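You operate a simulated robot arm through the tools that you are given. There is no shell and no other tool. Be economical: measure what you need, move in short steps, check, and stop when the job is done.

You run a simulated robot arm. Do the job below in one go: nothing can be reset, and whatever is moved stays where it is left.

JOB
Roll tube three at the torque that the chart gives.
Fine: the display holds its bore and the expander is down on the mandrel. Set the dial, switch the isolator on, press the roll button with hands outside the yellow line, switch off once the lamp is out, then lift the expander and park it.

It is judged by the outcome, as a careful person would: the job done as asked, and still so three seconds after it is handed in. It fails if anything else is knocked over, pushed out of place, dropped, spilled or broken.

ROBOT AND FRAMES
A 6-joint arm with a two-finger parallel gripper, fixed in place. Base frame: the origin is at the foot of the arm, x ahead of it, y to its left, z up. Units: mm, degrees, N and s.
With the tool pointing down near the work surface it reaches from about 240 to 640 mm from the base axis. Its first joint turns from -66.0 to 66.0 degrees. Payload 2.7 kg.
The TCP is the grasp point between the finger pads, 23 mm short of the fingertips. In the tool frame z runs along the fingers and y along their closing line. The gripper opens to 94 mm. The fingers are 38 mm wide and 10 mm thick; the gripper's body (54 by 96 mm) begins 39 mm behind the TCP.
Orientation is that of the tool frame in the base frame, as a unit quaternion [w, x, y, z]. With the fingers straight down and closing along the base's y, the tool's x points along the base's -x, its y along +y and its z along -z.

CONTROLS
- The arm moves only by the tool play_rows. Its argument "moves" is a list of rows, each an object of numbers (a shift or turn left out is 0, a gripper value left out holds the last): "dx", "dy", "dz": the shift along the tool's x, y, z in mm; "ax", "ay", "az": the turn, a rotation vector about the tool's x, y, z in degrees; "hand": the finger opening in mm, from 0 to 94. In form: [{"dx": .., "dy": .., "dz": .., "ax": .., "ay": .., "az": .., "hand": ..}, ...]. A call has 1 to 10 rows; each row shifts and turns the commanded pose from where the row before left it, along the tool's axes as they then stand. Rows are played at 5 a second. More than 50 mm and 8.6 degrees between two rows, or a gripper value outside its range, and nothing of the call is played. Where a pose cannot be reached the arm comes as near as it can. A force on the tool above 70 N (or 10 N above the force at the start of the call, whichever is more), or a blocked arm, ends the call early, and 0.2 s more pass. Each finger travels about 45 mm/s and halts on what it meets, pressing with about 34 N; the grip force reading is that of the motor and also rises with nothing between the fingers. The clock runs only during rows and for 0.2 s after the last one: add rows that do not move to give the fingers time. It gives the time, the measured TCP pose, the force on the tool (base axes), the opening and the grip force at its end, in the units of the frame above (readings bear some noise), with the torque about the TCP (base axes, N m) and any sound that the robot's microphone picked up.
- Cameras (640 x 400 px; columns grow to the right, rows downward): "scene" is fixed at [87.8, -438.3, 1413.1]; the picture's right is [0.68, -0.74, 0.00], its down [-0.36, -0.33, -0.87] and it looks along [0.64, 0.59, -0.49] (base axes); focal length 255 px, centre (320, 200). "wrist" rides on the gripper at [86, 16, -75] in the tool frame; the picture's right is [-0.18, 0.98, 0.00], its down [-0.58, -0.11, -0.81] and it looks along [-0.79, -0.15, 0.59] (tool axes); focal length 243 px, centre (320, 200). There is no depth. A picture from a camera that has moved, and an enlarged one, comes with that camera's place and axes in the base frame and with its lens.
- snapshot(camera): a new picture of that camera. It takes no simulated time.
- enlarge(camera, box): a new picture of the part [left, top, right, bottom] of that camera's present view, enlarged. It takes no simulated time.
- sign_off(): hands the job in; it is judged then, once.

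Work in short steps. Places have to be worked out from the pictures, the camera data and where the tool is seen: move nearer, look again, correct. Check each grasp and each placing, and mend what went wrong. You have 120 turns and 68 pictures in all, those below and enlarged ones among them. Open the gripper and draw the arm clear of the work before you hand the job in, unless the task says otherwise; then end with one line.

The tools are called after "Emit:" as name(argument=value, ...) on one line, values as JSON. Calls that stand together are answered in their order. play_rows: Moves the arm, as the interface text tells. Its arguments: {"type":"object","properties":{"moves":{"type":"array"}},"required":["moves"]} The other tools are called the same way: snapshot (camera) takes a picture; enlarge (camera, box) takes an enlarged picture of a part of a camera's view; sign_off () hands the job in.

At the start:

```text
time: 0.0
eef_pos: [219.9, -247.3, 1288.9]
tool_rot: [0.001, 0.0, 1.0, 0.0]
wrist_force: [-0.3, 0.2, 0.8]
wrist_torque: [-0.01, 0.01, -0.03]
gripper_width: 94.0
grip_force: 0.1
```

scene: 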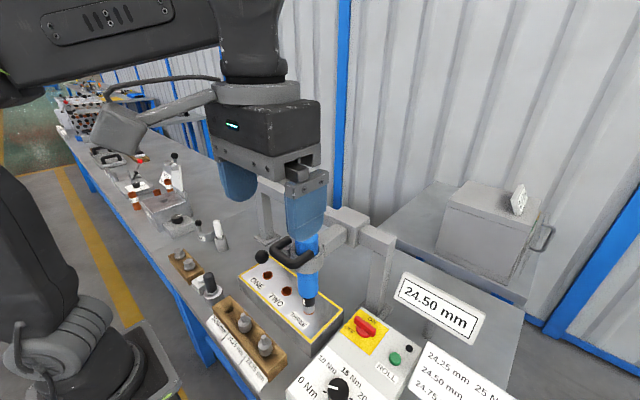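
wrist: 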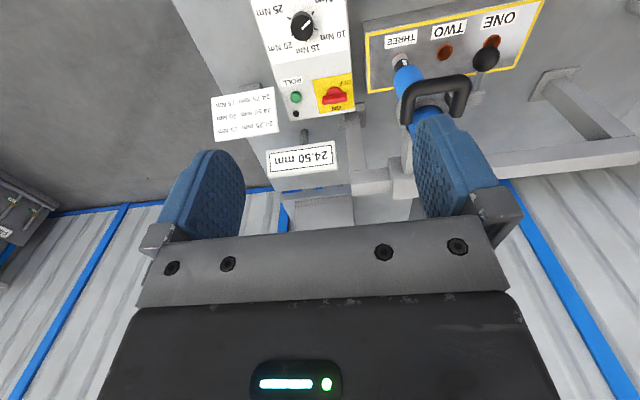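

I start by reading the chart, display and dial in close-up.

Emit:
enlarge(camera="scene", box=[280, 250, 520, 400])

Emit:
enlarge(camera="wrist", box=[200, 0, 380, 180])

Emit:
enlarge(camera="scene", box=[160, 180, 400, 330])

Emit:
enlarge(camera="wrist", box=[340, 0, 640, 190])

```text
2.67 times, centred on (400, 325) of scene
camera zoom: at [87.8, -438.3, 1413.1], right [0.68, -0.74, 0.0], down [-0.36, -0.33, -0.87], along [0.64, 0.59, -0.49], focal length 680 px, centre (107, -133)
```

zoom: 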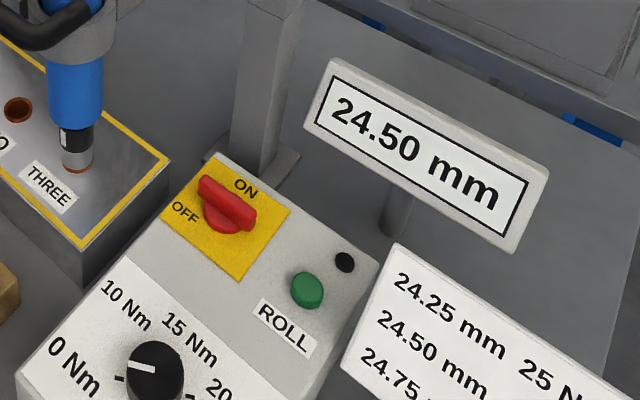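

```text
2.22 times, centred on (290, 90) of wrist
camera zoom: at [132.6, -232.4, 1363.7], right [0.18, 0.98, 0.0], down [0.58, -0.11, 0.81], along [0.79, -0.15, -0.59], focal length 539 px, centre (387, 444)
```

zoom: 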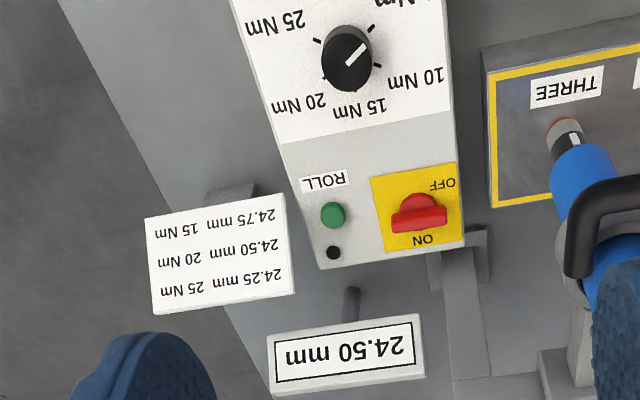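

```text
2.67 times, centred on (280, 255) of scene
camera zoom: at [87.8, -438.3, 1413.1], right [0.68, -0.74, 0.0], down [-0.36, -0.33, -0.87], along [0.64, 0.59, -0.49], focal length 680 px, centre (427, 53)
```

zoom: 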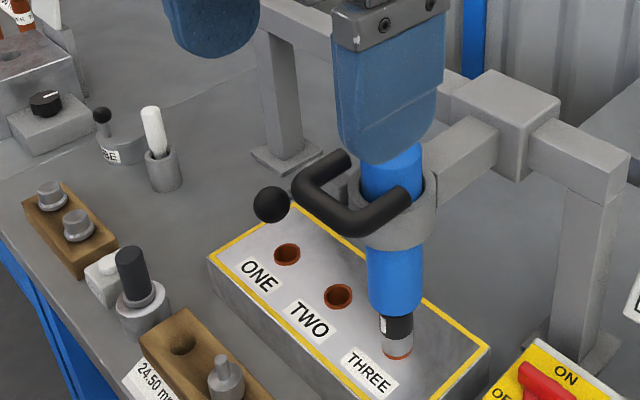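

```text
2.11 times, centred on (490, 95) of wrist
camera zoom: at [132.6, -232.4, 1363.7], right [0.18, 0.98, 0.0], down [0.58, -0.11, 0.81], along [0.79, -0.15, -0.59], focal length 511 px, centre (-38, 421)
```

zoom: 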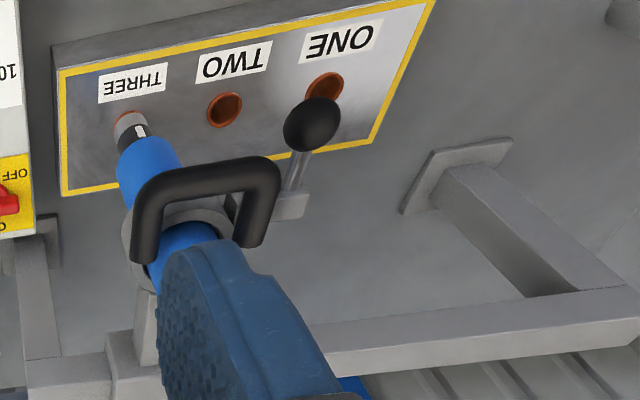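

Display 24.50 → chart says 20 Nm. I estimate dial ≈(290,-295,864), isolator ≈(443,-259,843), ROLL ≈(429,-346,840), expander handle ≈(376,-87,1000), ball lever ≈(320,-42,1019). I shift toward +y to see the expander and lever from the front.

Emit:
play_rows(moves=[{"dy": 45}, {"dy": 45}, {"dy": 45}, {"dy": 45}, {"dy": 0}])

Emit:
snapshot(camera="wrist")

Emit:
snapshot(camera="scene")

```text
time: 1.2
eef_pos: [218.7, -69.4, 1289.1]
tool_rot: [-0.001, 0.002, 1.0, 0.0]
wrist_force: [0.4, 0.4, 0.7]
wrist_torque: [0.03, -0.02, 0.0]
gripper_width: 94.2
grip_force: 0.1
```

```text
61 pictures are left
camera wrist: at [132.9, -54.8, 1362.4], right [0.19, 0.98, 0.0], down [0.58, -0.11, 0.81], along [0.79, -0.15, -0.59], focal length 243 px, centre (320, 200)
```

wrist: 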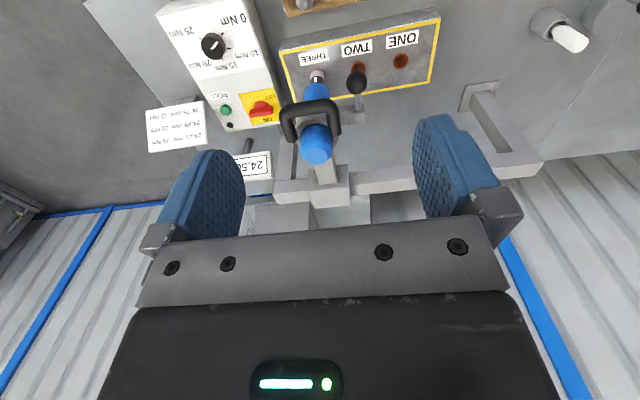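

```text
60 pictures are left
```

scene: 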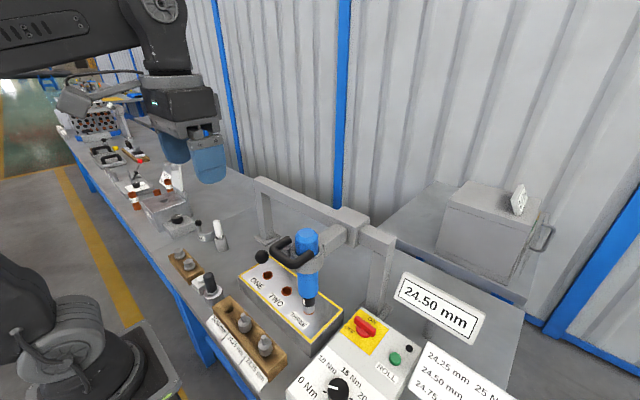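

Emit:
enlarge(camera="scene", box=[230, 160, 422, 330])

Emit:
enlarge(camera="wrist", box=[150, 0, 470, 200])

```text
2.35 times, centred on (326, 245) of scene
camera zoom: at [87.8, -438.3, 1413.1], right [0.68, -0.74, 0.0], down [-0.36, -0.33, -0.87], along [0.64, 0.59, -0.49], focal length 600 px, centre (306, 94)
```

zoom: 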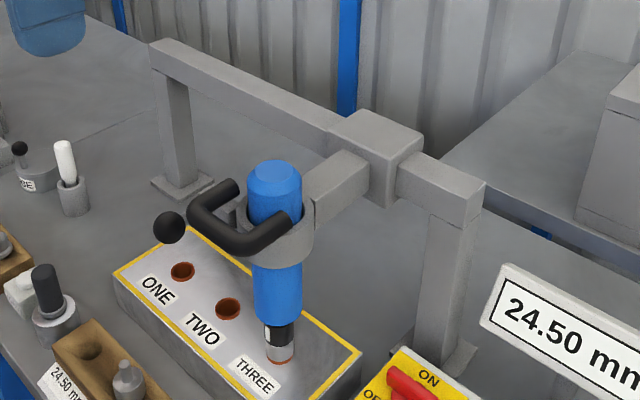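

```text
2.00 times, centred on (310, 100) of wrist
camera zoom: at [132.9, -54.8, 1362.4], right [0.19, 0.98, 0.0], down [0.58, -0.11, 0.81], along [0.79, -0.15, -0.59], focal length 485 px, centre (340, 400)
```

zoom: 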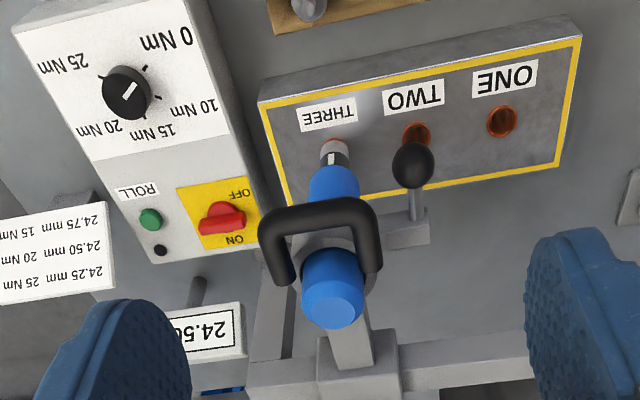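

The expander slides in a collar on a beam carriage; a ball-ended lever stands on a bracket beside it, probably the park catch. I come down in front of it for a closer view.

Emit:
play_rows(moves=[{"dz": 45, "dy": 20}, {"dz": 45, "dy": 20}, {"dz": 45, "dy": 10}, {"dz": 40}, {"dz": 0}])

Emit:
enlarge(camera="wrist", box=[160, 0, 480, 200])

```text
time: 2.4
eef_pos: [217.6, -18.4, 1113.4]
tool_rot: [0.001, 0.001, 1.0, 0.001]
wrist_force: [0.2, 0.2, -0.3]
wrist_torque: [-0.01, 0.0, 0.0]
gripper_width: 93.9
grip_force: 0.1
```

```text
2.00 times, centred on (320, 100) of wrist
camera zoom: at [132.2, -4.0, 1187.4], right [0.18, 0.98, 0.0], down [0.58, -0.11, 0.81], along [0.79, -0.15, -0.59], focal length 485 px, centre (320, 400)
```

zoom: 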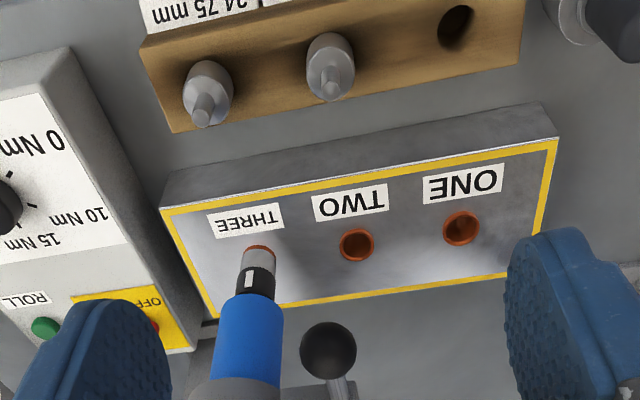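

Emit:
enlarge(camera="wrist", box=[180, 100, 460, 275])

```text
2.29 times, centred on (320, 188) of wrist
camera zoom: at [132.2, -4.0, 1187.4], right [0.18, 0.98, 0.0], down [0.58, -0.11, 0.81], along [0.79, -0.15, -0.59], focal length 555 px, centre (320, 229)
```

zoom: 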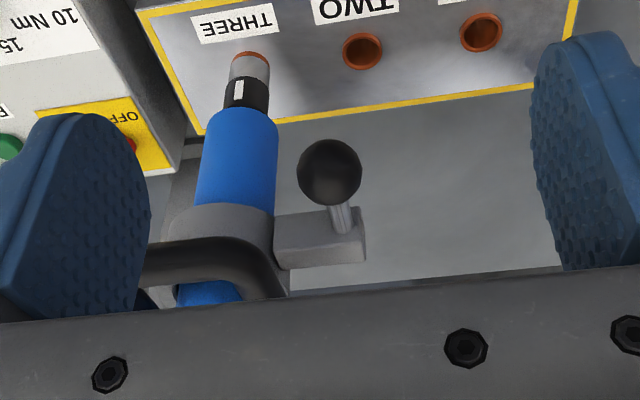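

The ball is on a short rod pointing toward the operator from a bracket beside the collar. I go round to the +y side and yaw the wrist 90° to see the mechanism from the side.

Emit:
play_rows(moves=[{"dy": 45}, {"dy": 45}, {"dy": 45}, {"dy": 30}, {"dx": -40}, {"dx": -40}, {"dx": -30}, {"dx": 0}])

Emit:
play_rows(moves=[{"az": 8.5}, {"az": 8.5}, {"az": 8.5}, {"az": 8.5}, {"az": 8.5}, {"az": 8.5}, {"az": 8.5}, {"az": 8.5}, {"az": 8.5}, {"az": 8.5}])

Emit:
snapshot(camera="wrist")

```text
time: 4.2
eef_pos: [331.9, 146.9, 1115.5]
tool_rot: [-0.001, 0.0, 1.0, 0.0]
wrist_force: [0.4, -0.5, 0.3]
wrist_torque: [-0.03, 0.01, 0.0]
gripper_width: 94.2
grip_force: 0.1
```

```text
time: 6.4
eef_pos: [328.4, 147.3, 1115.4]
tool_rot: [0.0, 0.677, 0.736, 0.0]
wrist_force: [0.5, 0.3, 0.0]
wrist_torque: [-0.01, 0.03, -0.02]
gripper_width: 93.8
grip_force: 0.1
```

```text
55 pictures are left
camera wrist: at [338.6, 233.5, 1188.9], right [0.99, -0.1, 0.0], down [-0.06, -0.59, 0.81], along [-0.08, -0.8, -0.59], focal length 243 px, centre (320, 200)
```

wrist: 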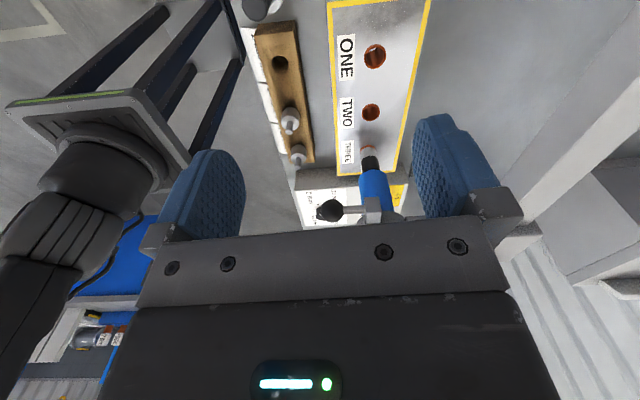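

Emit:
play_rows(moves=[{"dz": -45}, {"dz": -45}, {"dz": -30, "dx": -30}, {"dx": -40}, {"dx": 0}])

Emit:
enlarge(camera="wrist", box=[260, 60, 460, 220])

```text
time: 7.6
eef_pos: [337.5, 78.4, 1236.8]
tool_rot: [0.0, 0.676, 0.737, 0.001]
wrist_force: [0.4, 0.2, 0.1]
wrist_torque: [-0.01, 0.0, 0.03]
gripper_width: 94.1
grip_force: 0.1
```

```text
2.50 times, centred on (360, 140) of wrist
camera zoom: at [346.6, 164.9, 1310.5], right [1.0, -0.1, 0.0], down [-0.06, -0.59, 0.81], along [-0.08, -0.8, -0.59], focal length 606 px, centre (220, 350)
```

zoom: 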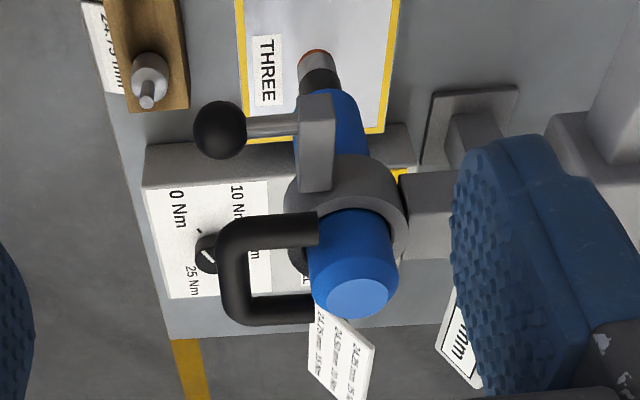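

Emit:
enlarge(camera="wrist", box=[320, 75, 430, 195])

Emit:
enlarge(camera="scene", box=[245, 210, 365, 285])

```text
3.33 times, centred on (375, 135) of wrist
camera zoom: at [346.6, 164.9, 1310.5], right [1.0, -0.1, 0.0], down [-0.06, -0.59, 0.81], along [-0.08, -0.8, -0.59], focal length 809 px, centre (137, 417)
```

zoom: 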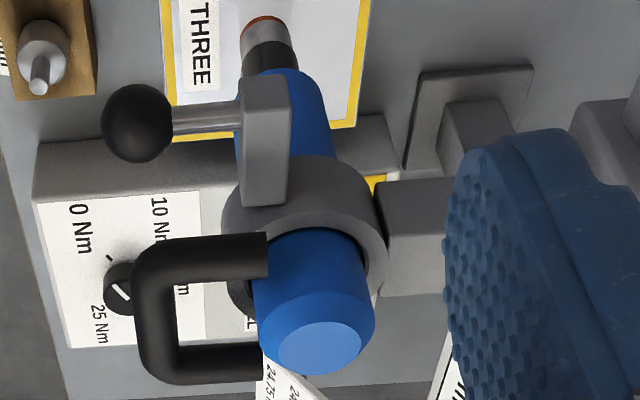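

```text
5.33 times, centred on (305, 248) of scene
camera zoom: at [87.8, -438.3, 1413.1], right [0.68, -0.74, 0.0], down [-0.36, -0.33, -0.87], along [0.64, 0.59, -0.49], focal length 1359 px, centre (400, -53)
```

zoom: 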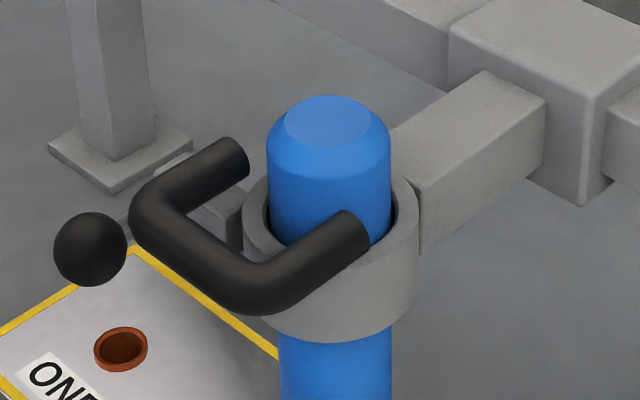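

Lifting looks to be done by the U handle (bar ≈(328,-107,1043)) with the collar staying put; I'll settle parking when I get there. First unyaw and go above the control box.

Emit:
play_rows(moves=[{"az": -8.5}, {"az": -8.5}, {"az": -8.5}, {"az": -8.5}, {"az": -8.5}, {"az": -8.5}, {"az": -8.5}, {"az": -8.5}, {"az": -8.5}, {"az": -8.5}])

Emit:
play_rows(moves=[{"dy": -45, "dx": 5}, {"dy": -45, "dx": 5}, {"dy": -45, "dx": 5}, {"dy": -45, "dx": 5}, {"dy": -45, "dx": 5}, {"dy": -45, "dx": 5}, {"dy": -45, "dx": 5}, {"dy": -45, "dx": 5}, {"dy": -25}, {"dy": 0}])

Emit:
play_rows(moves=[{"dz": 45}, {"dz": 45}, {"dz": 45}, {"dz": 45}, {"dz": 0}])

Emit:
snapshot(camera="wrist")

```text
time: 9.8
eef_pos: [335.7, 77.2, 1235.0]
tool_rot: [0.001, 0.0, 1.0, 0.0]
wrist_force: [0.3, -0.2, 0.4]
wrist_torque: [0.02, 0.01, 0.0]
gripper_width: 94.1
grip_force: 0.1
```

```text
time: 12.0
eef_pos: [294.9, -308.5, 1236.1]
tool_rot: [0.0, 0.001, 1.0, 0.0]
wrist_force: [0.2, -0.2, 0.0]
wrist_torque: [-0.03, 0.01, -0.01]
gripper_width: 93.8
grip_force: 0.1
```

```text
time: 13.2
eef_pos: [293.8, -308.0, 1055.4]
tool_rot: [0.001, 0.0, 1.0, -0.001]
wrist_force: [0.3, -0.6, -0.7]
wrist_torque: [-0.03, 0.06, -0.01]
gripper_width: 94.2
grip_force: 0.0
```

```text
51 pictures are left
camera wrist: at [207.1, -292.8, 1129.4], right [0.18, 0.98, 0.0], down [0.58, -0.11, 0.81], along [0.79, -0.15, -0.59], focal length 243 px, centre (320, 200)
```

wrist: 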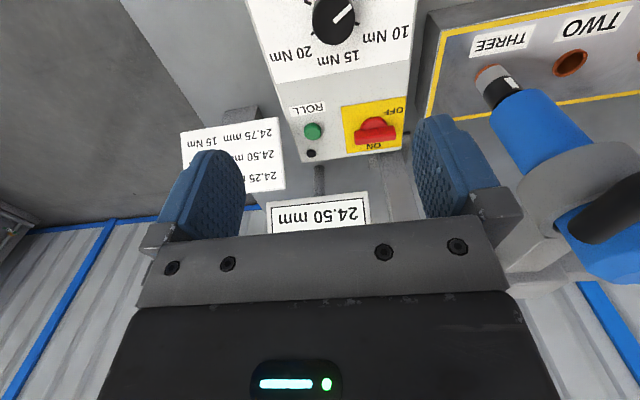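

Emit:
play_rows(moves=[{"dx": 45}, {"dx": 15}, {"dx": 0}])

Emit:
enlarge(camera="wrist", box=[240, 0, 432, 120])

```text
time: 14.0
eef_pos: [235.4, -306.5, 1054.2]
tool_rot: [0.001, 0.001, 1.0, 0.0]
wrist_force: [-0.2, 0.2, 0.7]
wrist_torque: [0.0, 0.03, 0.01]
gripper_width: 94.4
grip_force: 0.1
```

```text
3.33 times, centred on (336, 60) of wrist
camera zoom: at [148.2, -292.7, 1129.2], right [0.18, 0.98, 0.0], down [0.58, -0.11, 0.81], along [0.79, -0.15, -0.59], focal length 809 px, centre (267, 667)
```

zoom: 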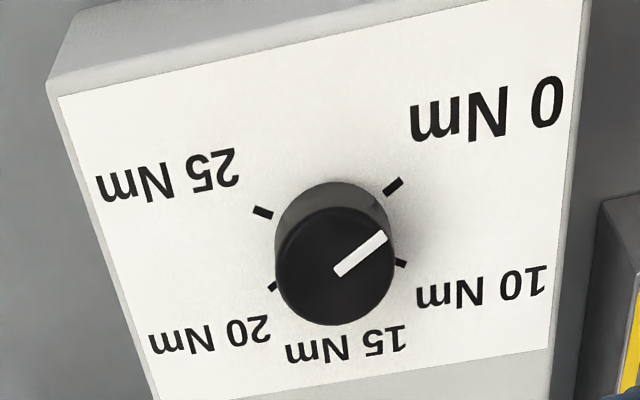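

The pointer sits at 0 (world angle ≈+120°), ticks every 60°, 20 Nm is at ≈−60° i.e. 180° clockwise from above. Knob ≈38 mm across at about (287,-296); I get nearer above it to refine.

Emit:
play_rows(moves=[{"dx": -45, "dy": 5}, {"dx": -8, "dy": 5, "dz": 30}, {"dz": 45}, {"dz": 35}, {"dz": 0}])

Emit:
snapshot(camera="wrist")

Emit:
enlarge(camera="scene", box=[270, 280, 430, 400])

```text
time: 15.2
eef_pos: [289.1, -299.1, 943.3]
tool_rot: [0.001, 0.0, 1.0, -0.001]
wrist_force: [0.0, 0.3, -0.2]
wrist_torque: [-0.05, -0.03, -0.02]
gripper_width: 94.0
grip_force: 0.0
```

```text
49 pictures are left
camera wrist: at [201.5, -283.8, 1017.5], right [0.18, 0.98, 0.0], down [0.58, -0.11, 0.81], along [0.79, -0.15, -0.59], focal length 243 px, centre (320, 200)
```

wrist: 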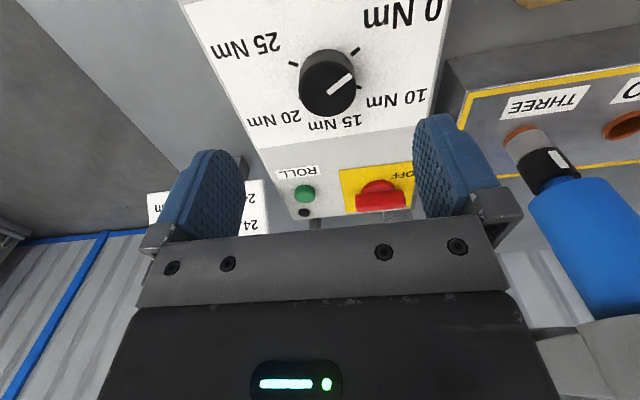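

```text
3.33 times, centred on (350, 340) of scene
camera zoom: at [87.8, -438.3, 1413.1], right [0.68, -0.74, 0.0], down [-0.36, -0.33, -0.87], along [0.64, 0.59, -0.49], focal length 850 px, centre (220, -267)
```

zoom: 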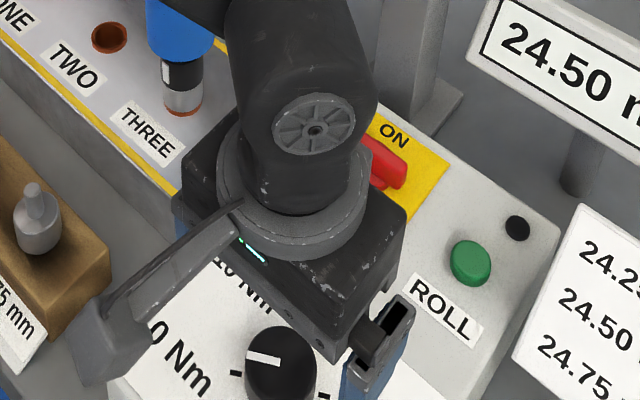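

Knob top estimated at (286–291,-295, 850–860). I lower 45 mm (still above the knob) to fix the position with a shorter line of sight.

Emit:
play_rows(moves=[{"dy": 3, "dz": 25}, {"dz": 20}, {"dz": 0}])

Emit:
enlarge(camera="wrist", box=[160, 40, 480, 240])

```text
time: 16.0
eef_pos: [288.6, -294.6, 898.2]
tool_rot: [0.001, -0.001, 1.0, 0.0]
wrist_force: [0.1, -0.1, 0.2]
wrist_torque: [0.01, 0.0, 0.01]
gripper_width: 94.1
grip_force: 0.0
```

```text
2.00 times, centred on (320, 140) of wrist
camera zoom: at [202.2, -280.1, 972.5], right [0.18, 0.98, 0.0], down [0.58, -0.11, 0.81], along [0.79, -0.15, -0.59], focal length 485 px, centre (320, 320)
```

zoom: 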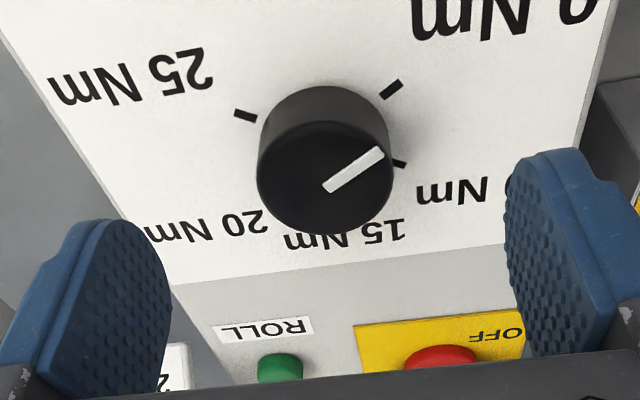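

Converged: knob top ≈(285,-294.5,863), panel ≈843. I centre and yaw −90° above the knob so the full 180° turn can be made in one grip.

Emit:
play_rows(moves=[{"dx": 3.5, "az": -8.5}, {"az": -8.5}, {"az": -8.5}, {"az": -8.5}, {"az": -8.5}, {"az": -8.5}, {"az": -8.5}, {"az": -8.5}, {"az": -8.5}, {"az": -8.5}])

Emit:
play_rows(moves=[{"az": -5}, {"az": 0}])

Emit:
enlarge(camera="wrist", box=[160, 40, 480, 240])

```text
time: 18.2
eef_pos: [284.4, -293.7, 900.6]
tool_rot: [0.001, -0.677, 0.736, -0.001]
wrist_force: [-0.8, -0.2, 1.4]
wrist_torque: [0.02, 0.02, -0.04]
gripper_width: 93.9
grip_force: 0.1
```

```text
time: 18.8
eef_pos: [284.9, -293.3, 900.0]
tool_rot: [0.001, -0.707, 0.707, 0.0]
wrist_force: [-0.1, 0.0, -0.7]
wrist_torque: [0.01, -0.01, 0.01]
gripper_width: 93.9
grip_force: 0.0
```

```text
2.00 times, centred on (320, 140) of wrist
camera zoom: at [269.1, -381.7, 973.4], right [-0.98, 0.18, 0.0], down [0.11, 0.58, 0.81], along [0.15, 0.79, -0.59], focal length 485 px, centre (320, 320)
```

zoom: 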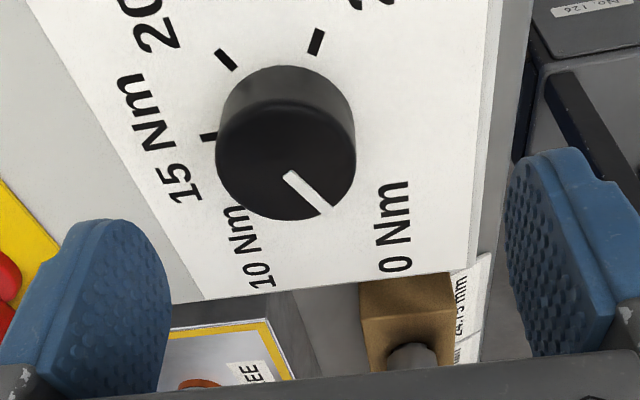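

The crossed view gives a better fix: knob centre ≈(295,-296.5), top ≈848, panel ≈828. I shift and descend to TCP z≈856, leaving the fingers about 5 mm off the panel.

Emit:
play_rows(moves=[{"dy": -10, "dx": 3}, {"dz": 20}, {"dz": 15}, {"dz": 8}, {"dz": 0}])

Emit:
enlarge(camera="wrist", box=[160, 60, 480, 260])

```text
time: 20.0
eef_pos: [293.5, -297.1, 856.0]
tool_rot: [0.0, 0.708, -0.707, 0.001]
wrist_force: [0.1, 0.0, -0.5]
wrist_torque: [0.01, 0.02, -0.03]
gripper_width: 93.9
grip_force: 0.0
```

```text
2.00 times, centred on (320, 160) of wrist
camera zoom: at [278.3, -385.0, 930.6], right [-0.98, 0.18, 0.0], down [0.11, 0.58, 0.81], along [0.15, 0.79, -0.59], focal length 485 px, centre (320, 280)
```

zoom: 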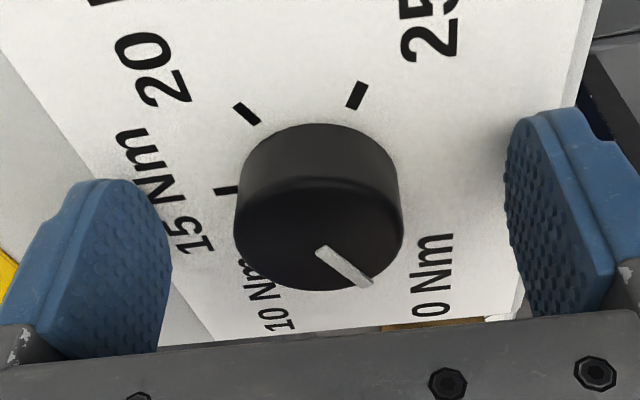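

Knob centred between the pads. Close on it.

Emit:
play_rows(moves=[{"hand": 30}, {}, {}, {}, {}, {}])

```text
time: 21.4
eef_pos: [294.6, -296.6, 856.2]
tool_rot: [0.0, -0.707, 0.707, -0.001]
wrist_force: [10.4, 0.8, -3.8]
wrist_torque: [-0.27, 0.26, -0.04]
gripper_width: 41.6
grip_force: 45.1
```

Gripped at 41.6 mm with a 10 N side load, so I nudge toward +x by 1.5 mm to relieve it.

Emit:
play_rows(moves=[{"dy": -1.5}, {}])

```text
time: 22.0
eef_pos: [294.5, -297.2, 857.3]
tool_rot: [0.0, -0.706, 0.708, 0.0]
wrist_force: [-9.9, 0.8, 9.2]
wrist_torque: [-0.87, -0.7, 0.01]
gripper_width: 42.0
grip_force: 45.2
```

Emit:
play_rows(moves=[{"dy": 0.75}, {"az": 4}, {"az": 8}, {"az": 8}, {}])

Emit:
enlarge(camera="wrist", box=[160, 60, 480, 260])

```text
time: 23.2
eef_pos: [294.0, -297.1, 856.3]
tool_rot: [0.0, -0.573, 0.82, 0.002]
wrist_force: [-19.5, 1.5, 8.2]
wrist_torque: [-1.05, -0.16, 0.03]
gripper_width: 41.8
grip_force: 45.0
```

```text
2.00 times, centred on (320, 160) of wrist
camera zoom: at [249.7, -374.2, 930.7], right [-0.86, 0.51, 0.0], down [0.3, 0.51, 0.81], along [0.41, 0.69, -0.59], focal length 485 px, centre (320, 280)
```

zoom: 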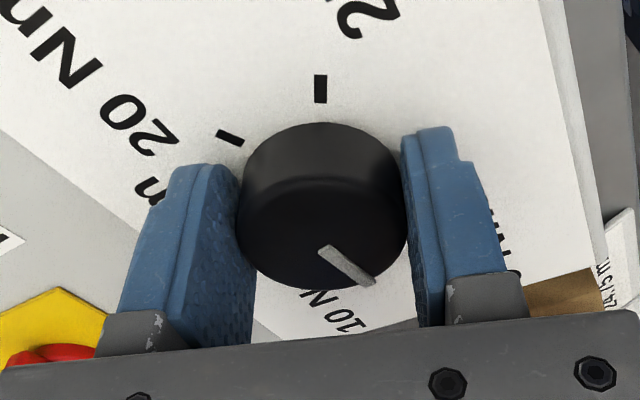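

The knob turns with the fingers. I relieve the side force slightly and continue clockwise.

Emit:
play_rows(moves=[{"dy": 0.9}, {"az": 8}, {"az": 8}, {"az": 8}, {"az": 8}, {"az": 8}, {}])

```text
time: 24.8
eef_pos: [293.3, -296.1, 856.7]
tool_rot: [0.0, -0.257, 0.966, 0.003]
wrist_force: [-27.8, 5.0, 15.9]
wrist_torque: [0.02, -0.79, 0.02]
gripper_width: 41.7
grip_force: 44.8
```

Emit:
play_rows(moves=[{"dx": 1.4, "dy": 0.7, "dz": -0.6}, {}, {}])

```text
time: 25.6
eef_pos: [293.3, -295.5, 856.8]
tool_rot: [0.0, -0.259, 0.966, 0.0]
wrist_force: [-5.9, 10.7, -5.2]
wrist_torque: [-0.73, 1.04, 0.03]
gripper_width: 41.9
grip_force: 45.1
```

Forces are down; continuing the turn to about yaw +40.

Emit:
play_rows(moves=[{"dy": -0.5, "az": 8}, {"az": 8}, {"az": 8}, {"az": 8}, {"az": 8}, {"az": 8}, {"az": 8}, {"az": 8}, {}])

Emit:
enlarge(camera="wrist", box=[160, 60, 480, 260])

```text
time: 27.6
eef_pos: [293.5, -292.9, 856.0]
tool_rot: [-0.002, 0.293, 0.956, 0.001]
wrist_force: [3.9, 43.3, 5.8]
wrist_torque: [-0.34, -0.44, 0.11]
gripper_width: 41.9
grip_force: 45.0
```

```text
2.00 times, centred on (320, 160) of wrist
camera zoom: at [231.3, -233.5, 931.1], right [0.7, 0.71, 0.0], down [0.42, -0.42, 0.8], along [0.57, -0.56, -0.6], focal length 485 px, centre (320, 280)
```

zoom: 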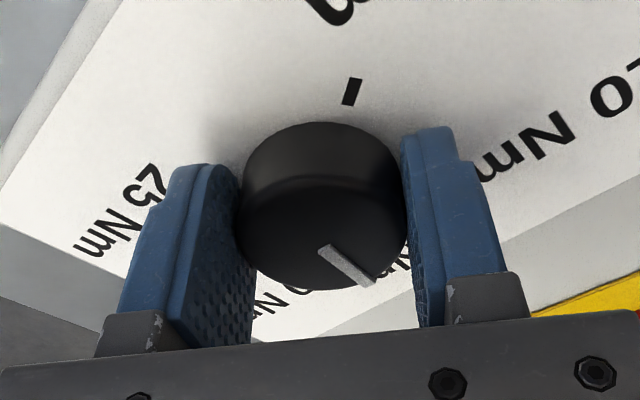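

Emit:
play_rows(moves=[{"dx": 1.7, "dy": 2.5}, {}, {}])

```text
time: 28.4
eef_pos: [292.6, -292.7, 857.2]
tool_rot: [-0.001, 0.292, 0.956, 0.001]
wrist_force: [2.3, 15.0, -10.6]
wrist_torque: [0.38, 1.33, -0.02]
gripper_width: 41.6
grip_force: 45.2
```

Emit:
play_rows(moves=[{"dx": 0.5, "dy": 0.8, "az": 8}, {"az": 8}, {"az": 8}, {}])

```text
time: 29.4
eef_pos: [294.5, -292.5, 857.1]
tool_rot: [0.0, 0.486, 0.874, 0.0]
wrist_force: [6.3, 16.2, -26.1]
wrist_torque: [-0.87, -0.09, 0.02]
gripper_width: 41.9
grip_force: 44.8
```

Emit:
play_rows(moves=[{"dx": 0.8, "dy": 0.5, "dz": 1.2, "az": 8}, {"az": 8}, {"az": 8}, {"az": 8}, {}])

Emit:
enlarge(camera="wrist", box=[160, 60, 480, 260])

```text
time: 30.6
eef_pos: [295.2, -292.5, 856.8]
tool_rot: [0.002, 0.707, 0.707, 0.0]
wrist_force: [11.9, 4.4, -3.2]
wrist_torque: [0.53, 0.93, 0.0]
gripper_width: 41.8
grip_force: 44.5
```

```text
2.00 times, centred on (320, 160) of wrist
camera zoom: at [311.5, -207.5, 930.6], right [0.98, -0.19, 0.0], down [-0.11, -0.58, 0.81], along [-0.15, -0.79, -0.59], focal length 485 px, centre (320, 280)
```

zoom: 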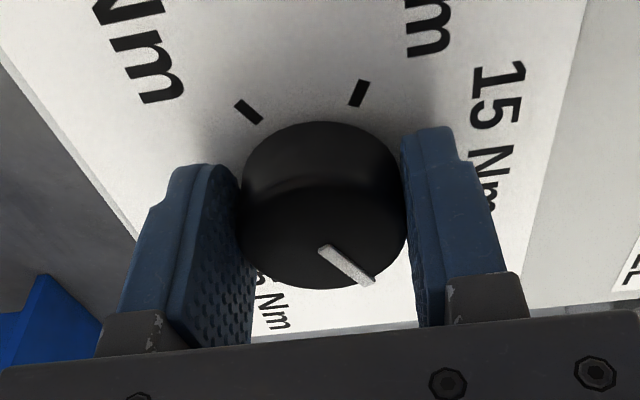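

Turned a full 180°. Release, lift straight up and check the pointer.

Emit:
play_rows(moves=[{"hand": 94}, {}, {}, {}, {"dz": -40}, {"dz": -45}, {"dz": -45}, {}])

Emit:
enlarge(camera="wrist", box=[200, 0, 440, 150])

```text
time: 32.4
eef_pos: [293.9, -292.3, 987.6]
tool_rot: [-0.001, 0.707, 0.707, 0.001]
wrist_force: [-0.5, 1.3, -0.5]
wrist_torque: [-0.02, 0.0, 0.01]
gripper_width: 94.2
grip_force: 0.0
```

```text
2.67 times, centred on (320, 75) of wrist
camera zoom: at [311.3, -206.6, 1060.6], right [0.98, -0.18, 0.0], down [-0.11, -0.58, 0.81], along [-0.15, -0.79, -0.59], focal length 647 px, centre (320, 533)
```

zoom: 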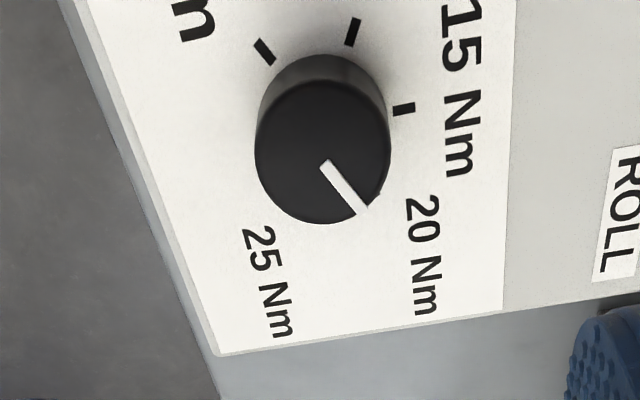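

Pointer at ≈−58°, on the 20 Nm tick. Now unyaw and move over toward the isolator to inspect it.

Emit:
play_rows(moves=[{"az": -8.5}, {"az": -8.5}, {"az": -8.5}, {"az": -8.5}, {"az": -8.5}, {"az": -8.5}, {"az": -8.5}, {"az": -8.5}, {"az": -8.5}, {"az": -8.5}])

Emit:
play_rows(moves=[{"az": -5}, {"dx": -45, "dy": 10}, {"dx": -40, "dy": 10}, {"dy": 10}, {}])

Emit:
enlarge(camera="wrist", box=[200, 0, 440, 150])

Emit:
enlarge(camera="scene", box=[310, 290, 430, 390])

```text
time: 34.6
eef_pos: [294.1, -293.2, 985.5]
tool_rot: [0.002, 0.043, 0.999, 0.0]
wrist_force: [1.1, 0.4, 0.2]
wrist_torque: [-0.01, -0.01, -0.01]
gripper_width: 94.1
grip_force: 0.1
```

```text
time: 35.8
eef_pos: [379.5, -262.0, 987.8]
tool_rot: [0.0, 0.0, 1.0, 0.001]
wrist_force: [0.1, 0.6, -0.2]
wrist_torque: [0.02, 0.03, 0.02]
gripper_width: 94.2
grip_force: 0.0
```

```text
2.67 times, centred on (320, 75) of wrist
camera zoom: at [293.1, -247.2, 1061.1], right [0.18, 0.98, 0.0], down [0.58, -0.11, 0.81], along [0.79, -0.15, -0.59], focal length 647 px, centre (320, 533)
```

zoom: 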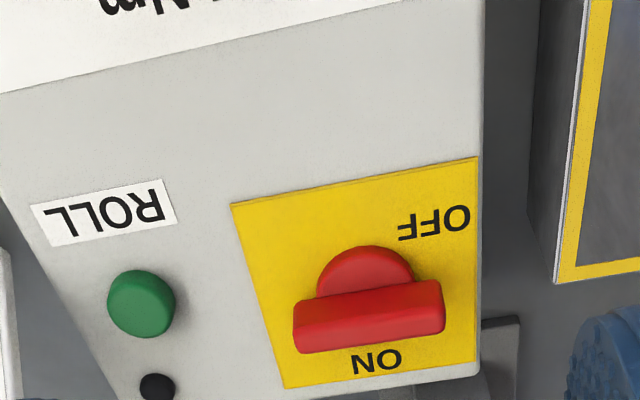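

```text
4.00 times, centred on (370, 340) of scene
camera zoom: at [87.8, -438.3, 1413.1], right [0.68, -0.74, 0.0], down [-0.36, -0.33, -0.87], along [0.64, 0.59, -0.49], focal length 1020 px, centre (120, -360)
```

zoom: 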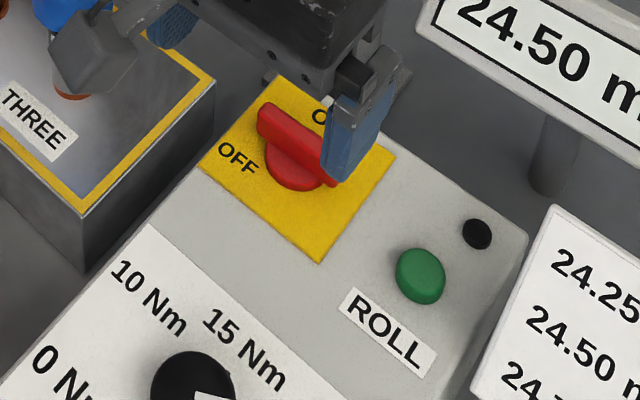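

Isolator centre ≈(439,-256), bar across y (OFF), ON toward +x, so a 90° clockwise turn. I position above it with yaw −90° so the fingers close across the bar.

Emit:
play_rows(moves=[{"dx": -30, "dy": 3}, {"dx": -29, "dy": 3}, {"az": -8.5}, {"az": -8.5}, {"az": -8.5}, {"az": -8.5}, {"az": -8.5}, {"az": -8.5}, {"az": -8.5}, {"az": -8.5}])

Emit:
play_rows(moves=[{"az": -8.5}, {"az": -8.5}, {"az": -5}, {"dz": 40}, {"dz": 30}, {}])

Emit:
enlarge(camera="wrist", box=[160, 20, 480, 220])

```text
time: 38.0
eef_pos: [437.6, -258.0, 985.4]
tool_rot: [0.001, -0.56, 0.828, 0.0]
wrist_force: [-0.6, -0.1, -0.1]
wrist_torque: [-0.02, -0.02, 0.01]
gripper_width: 94.0
grip_force: 0.0
```

```text
time: 39.4
eef_pos: [435.6, -257.1, 916.8]
tool_rot: [0.0, -0.707, 0.707, -0.001]
wrist_force: [0.1, 0.0, 0.7]
wrist_torque: [0.03, 0.01, -0.01]
gripper_width: 94.1
grip_force: 0.2
```

```text
2.00 times, centred on (320, 120) of wrist
camera zoom: at [420.5, -344.9, 990.4], right [-0.98, 0.18, 0.0], down [0.11, 0.58, 0.81], along [0.15, 0.79, -0.59], focal length 485 px, centre (320, 360)
```

zoom: 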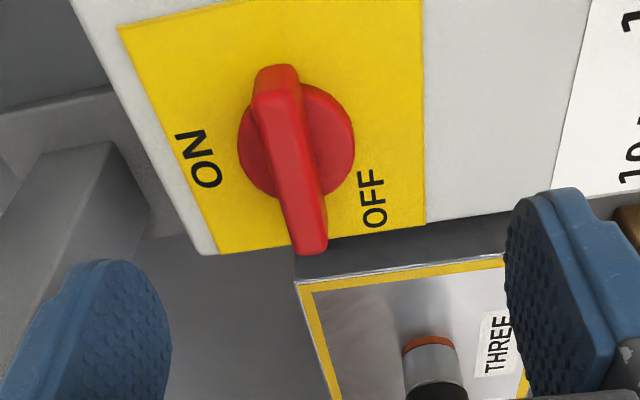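

Refined: isolator centre ≈(446,-257), bar top ≈848. Shift and descend to TCP z≈865, then look.

Emit:
play_rows(moves=[{"dy": -10.5, "dz": 15}, {"dz": 20}, {"dz": 16}, {}])

Emit:
enlarge(camera="wrist", box=[160, 60, 480, 260])

```text
time: 40.4
eef_pos: [448.6, -256.5, 863.6]
tool_rot: [0.001, -0.707, 0.708, 0.0]
wrist_force: [-0.3, -0.4, 0.2]
wrist_torque: [0.02, 0.01, -0.01]
gripper_width: 94.1
grip_force: 0.2
```

```text
2.00 times, centred on (320, 160) of wrist
camera zoom: at [433.1, -345.0, 938.3], right [-0.98, 0.18, 0.0], down [0.11, 0.58, 0.81], along [0.15, 0.79, -0.59], focal length 485 px, centre (320, 280)
```

zoom: 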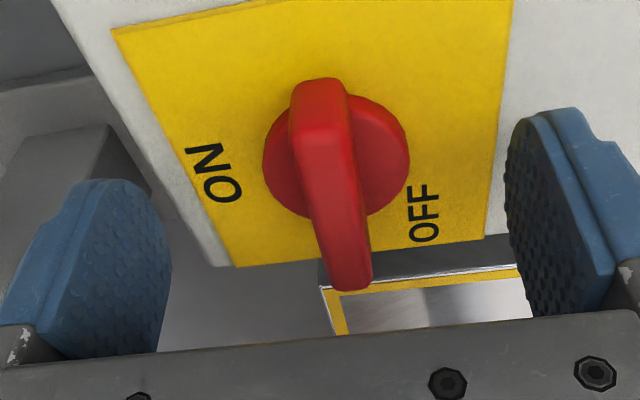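

Bar sits at ≈(446,-258). Small correction, 2 mm lower, and close on the bar.

Emit:
play_rows(moves=[{"dy": 2, "dx": 1.5, "dz": 2}, {"hand": 40}, {}, {}, {"hand": 8}, {}, {}, {}])

Emit:
enlarge(camera="wrist", box=[160, 60, 480, 260])

```text
time: 42.2
eef_pos: [445.3, -257.6, 861.7]
tool_rot: [-0.001, -0.707, 0.707, 0.001]
wrist_force: [-20.5, 1.4, 6.1]
wrist_torque: [0.38, -0.18, 0.06]
gripper_width: 12.8
grip_force: 44.9
```

```text
2.00 times, centred on (320, 160) of wrist
camera zoom: at [429.3, -346.3, 936.0], right [-0.98, 0.19, 0.0], down [0.11, 0.58, 0.81], along [0.15, 0.79, -0.59], focal length 485 px, centre (320, 280)
```

zoom: 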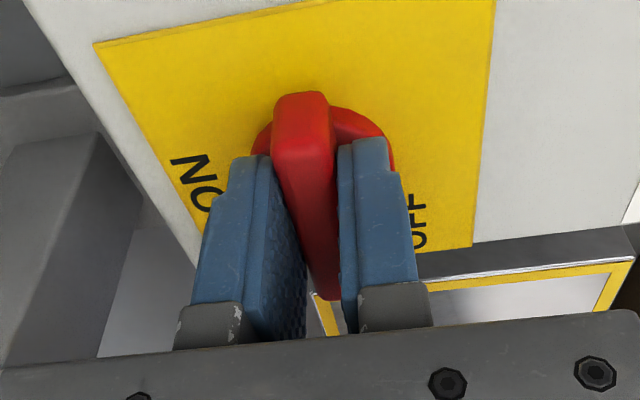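

Bar gripped at 12.8 mm. Relieve side load and begin the clockwise turn, checking torque.

Emit:
play_rows(moves=[{"dy": 1.2}, {"az": 8}, {"az": 8}, {"az": 8}, {"az": 8}, {}])

```text
time: 43.6
eef_pos: [443.0, -257.0, 862.2]
tool_rot: [-0.001, -0.484, 0.875, 0.002]
wrist_force: [-11.2, -4.8, -20.0]
wrist_torque: [0.34, -0.61, 0.01]
gripper_width: 12.9
grip_force: 44.9
```

Emit:
play_rows(moves=[{"dz": 1, "az": 8}, {"az": 8}, {"az": 8}, {"az": 8}, {}])

```text
time: 44.8
eef_pos: [442.4, -258.5, 862.6]
tool_rot: [-0.002, -0.225, 0.974, 0.001]
wrist_force: [-24.2, 9.1, -0.4]
wrist_torque: [0.14, -1.12, 0.06]
gripper_width: 13.0
grip_force: 45.2
```

Emit:
play_rows(moves=[{"dx": 1.1, "dy": 1.1, "az": 6}, {"az": 8}, {"az": 8}, {"az": 4}, {}])

Emit:
enlarge(camera="wrist", box=[160, 40, 480, 240])

```text
time: 46.0
eef_pos: [442.2, -255.9, 863.0]
tool_rot: [-0.001, 0.001, 1.0, 0.0]
wrist_force: [-6.3, 20.3, -6.3]
wrist_torque: [-0.08, 0.71, 0.11]
gripper_width: 13.1
grip_force: 44.5
```

```text
2.00 times, centred on (320, 140) of wrist
camera zoom: at [356.7, -241.1, 936.3], right [0.19, 0.98, 0.0], down [0.58, -0.11, 0.81], along [0.79, -0.15, -0.59], focal length 485 px, centre (320, 320)
```

zoom: 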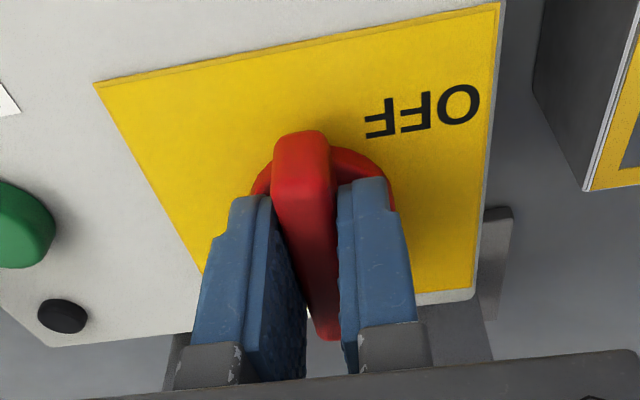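

The bar now points along x to ON. Relieve, release and lift to look.

Emit:
play_rows(moves=[{"dy": 1.2}, {"hand": 60}, {}, {}, {"dz": -40}, {"dz": -40}, {}])

Emit:
enlarge(camera="wrist", box=[160, 20, 480, 220])

```text
time: 47.6
eef_pos: [443.6, -256.1, 944.2]
tool_rot: [0.0, 0.0, 1.0, 0.0]
wrist_force: [-0.5, 0.6, 0.3]
wrist_torque: [0.02, -0.02, 0.0]
gripper_width: 60.2
grip_force: 0.0
```

```text
2.00 times, centred on (320, 120) of wrist
camera zoom: at [358.0, -241.2, 1017.9], right [0.18, 0.98, 0.0], down [0.58, -0.11, 0.81], along [0.79, -0.15, -0.59], focal length 485 px, centre (320, 360)
```

zoom: 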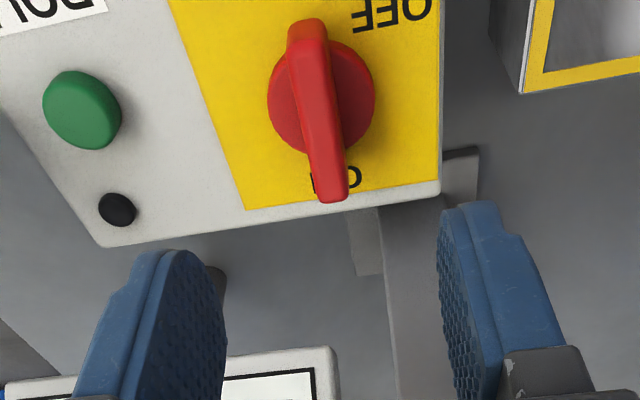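

Isolator is ON. ROLL button ≈(431,-345), top ≈838, well away from the yellow line. I close the fingers and go above it.

Emit:
play_rows(moves=[{"dy": -45, "dx": 6, "hand": 0}, {"dy": -44, "dx": 6.5}, {"dz": 30}, {"dz": 25}, {}, {}])

Emit:
enlarge(camera="wrist", box=[160, 60, 480, 260])

Emit:
enlarge(camera="scene", box=[310, 290, 470, 400])

```text
time: 49.0
eef_pos: [432.1, -343.2, 888.0]
tool_rot: [0.001, 0.0, 1.0, 0.0]
wrist_force: [-0.4, -0.2, -0.4]
wrist_torque: [0.01, 0.01, -0.02]
gripper_width: 0.0
grip_force: 34.2
```

```text
2.00 times, centred on (320, 160) of wrist
camera zoom: at [345.3, -329.1, 962.5], right [0.18, 0.98, 0.0], down [0.58, -0.11, 0.81], along [0.79, -0.15, -0.59], focal length 485 px, centre (320, 280)
```

zoom: 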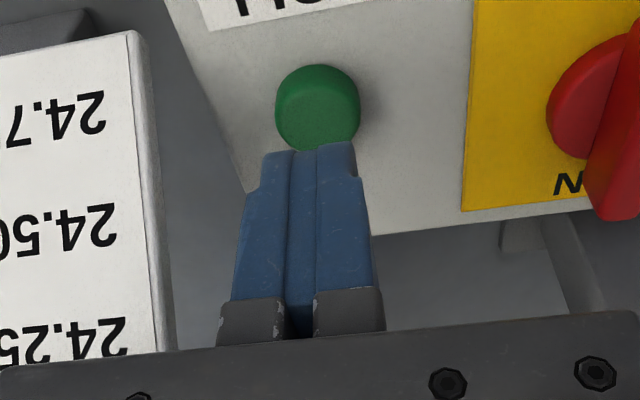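

```text
3.64 times, centred on (390, 345) of scene
camera zoom: at [87.8, -438.3, 1413.1], right [0.68, -0.74, 0.0], down [-0.36, -0.33, -0.87], along [0.64, 0.59, -0.49], focal length 927 px, centre (66, -327)
```

zoom: 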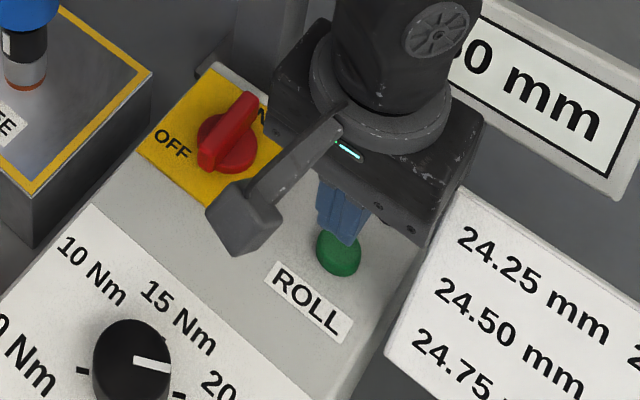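

The button is at ≈(427,-345), but the chart board's edge (≈y −380) would be close to the gripper body. I rise, yaw +90° so the narrow side faces the chart, and press with the TCP at y≈−336.

Emit:
play_rows(moves=[{"dz": -30, "dy": 5}, {"dy": 4, "az": 8}, {"az": 8.5}, {"az": 8.5}, {"az": 8.5}, {"az": 8.5}, {"az": 8.5}, {"az": 8.5}, {"az": 8.5}, {"az": 8.5}])

Emit:
play_rows(moves=[{"az": 8.5}, {"az": 5.5}, {}])

Emit:
snapshot(camera="wrist")

Emit:
enlarge(camera="scene", box=[320, 270, 500, 400])

```text
time: 51.2
eef_pos: [430.5, -335.8, 917.2]
tool_rot: [0.001, 0.617, 0.787, 0.001]
wrist_force: [1.1, 0.1, 0.4]
wrist_torque: [0.01, 0.01, 0.02]
gripper_width: 0.0
grip_force: 33.7
```

```text
time: 52.0
eef_pos: [430.3, -337.1, 917.1]
tool_rot: [0.001, 0.708, 0.707, 0.001]
wrist_force: [0.6, 0.4, -0.2]
wrist_torque: [0.01, 0.0, 0.01]
gripper_width: 0.0
grip_force: 34.0
```

```text
31 pictures are left
camera wrist: at [447.0, -251.4, 991.1], right [0.98, -0.19, 0.0], down [-0.11, -0.58, 0.81], along [-0.15, -0.79, -0.59], focal length 243 px, centre (320, 200)
```

wrist: 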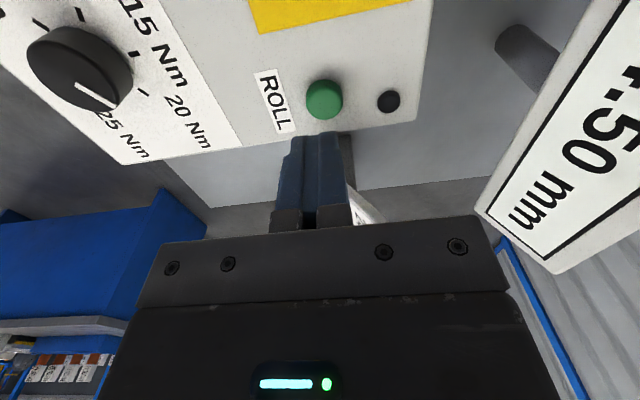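

```text
3.08 times, centred on (410, 335) of scene
camera zoom: at [87.8, -438.3, 1413.1], right [0.68, -0.74, 0.0], down [-0.36, -0.33, -0.87], along [0.64, 0.59, -0.49], focal length 784 px, centre (43, -215)
```

zoom: 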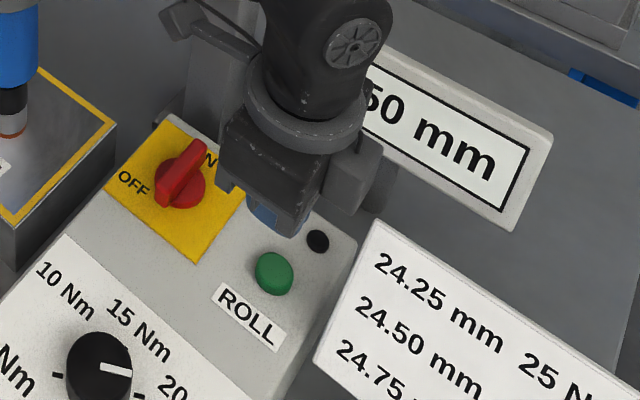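

Button is under the fingertips at (430,-344); body clears chart and display. Descend to just above.

Emit:
play_rows(moves=[{"dy": 0, "dx": -2, "dz": 20}, {"dz": 20}, {"dz": 8}, {}])

Emit:
enlarge(camera="wrist", box=[220, 60, 440, 200])

```text
time: 53.0
eef_pos: [430.5, -339.8, 868.9]
tool_rot: [0.001, 0.707, 0.707, 0.0]
wrist_force: [-0.3, -0.4, 0.6]
wrist_torque: [0.03, 0.01, 0.0]
gripper_width: 0.0
grip_force: 34.3
```

```text
2.86 times, centred on (330, 130) of wrist
camera zoom: at [447.0, -253.3, 943.0], right [0.98, -0.18, 0.0], down [-0.11, -0.58, 0.81], along [-0.15, -0.79, -0.59], focal length 693 px, centre (291, 400)
```

zoom: 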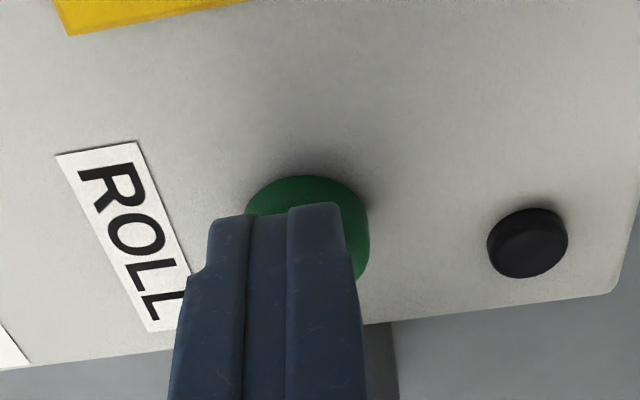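

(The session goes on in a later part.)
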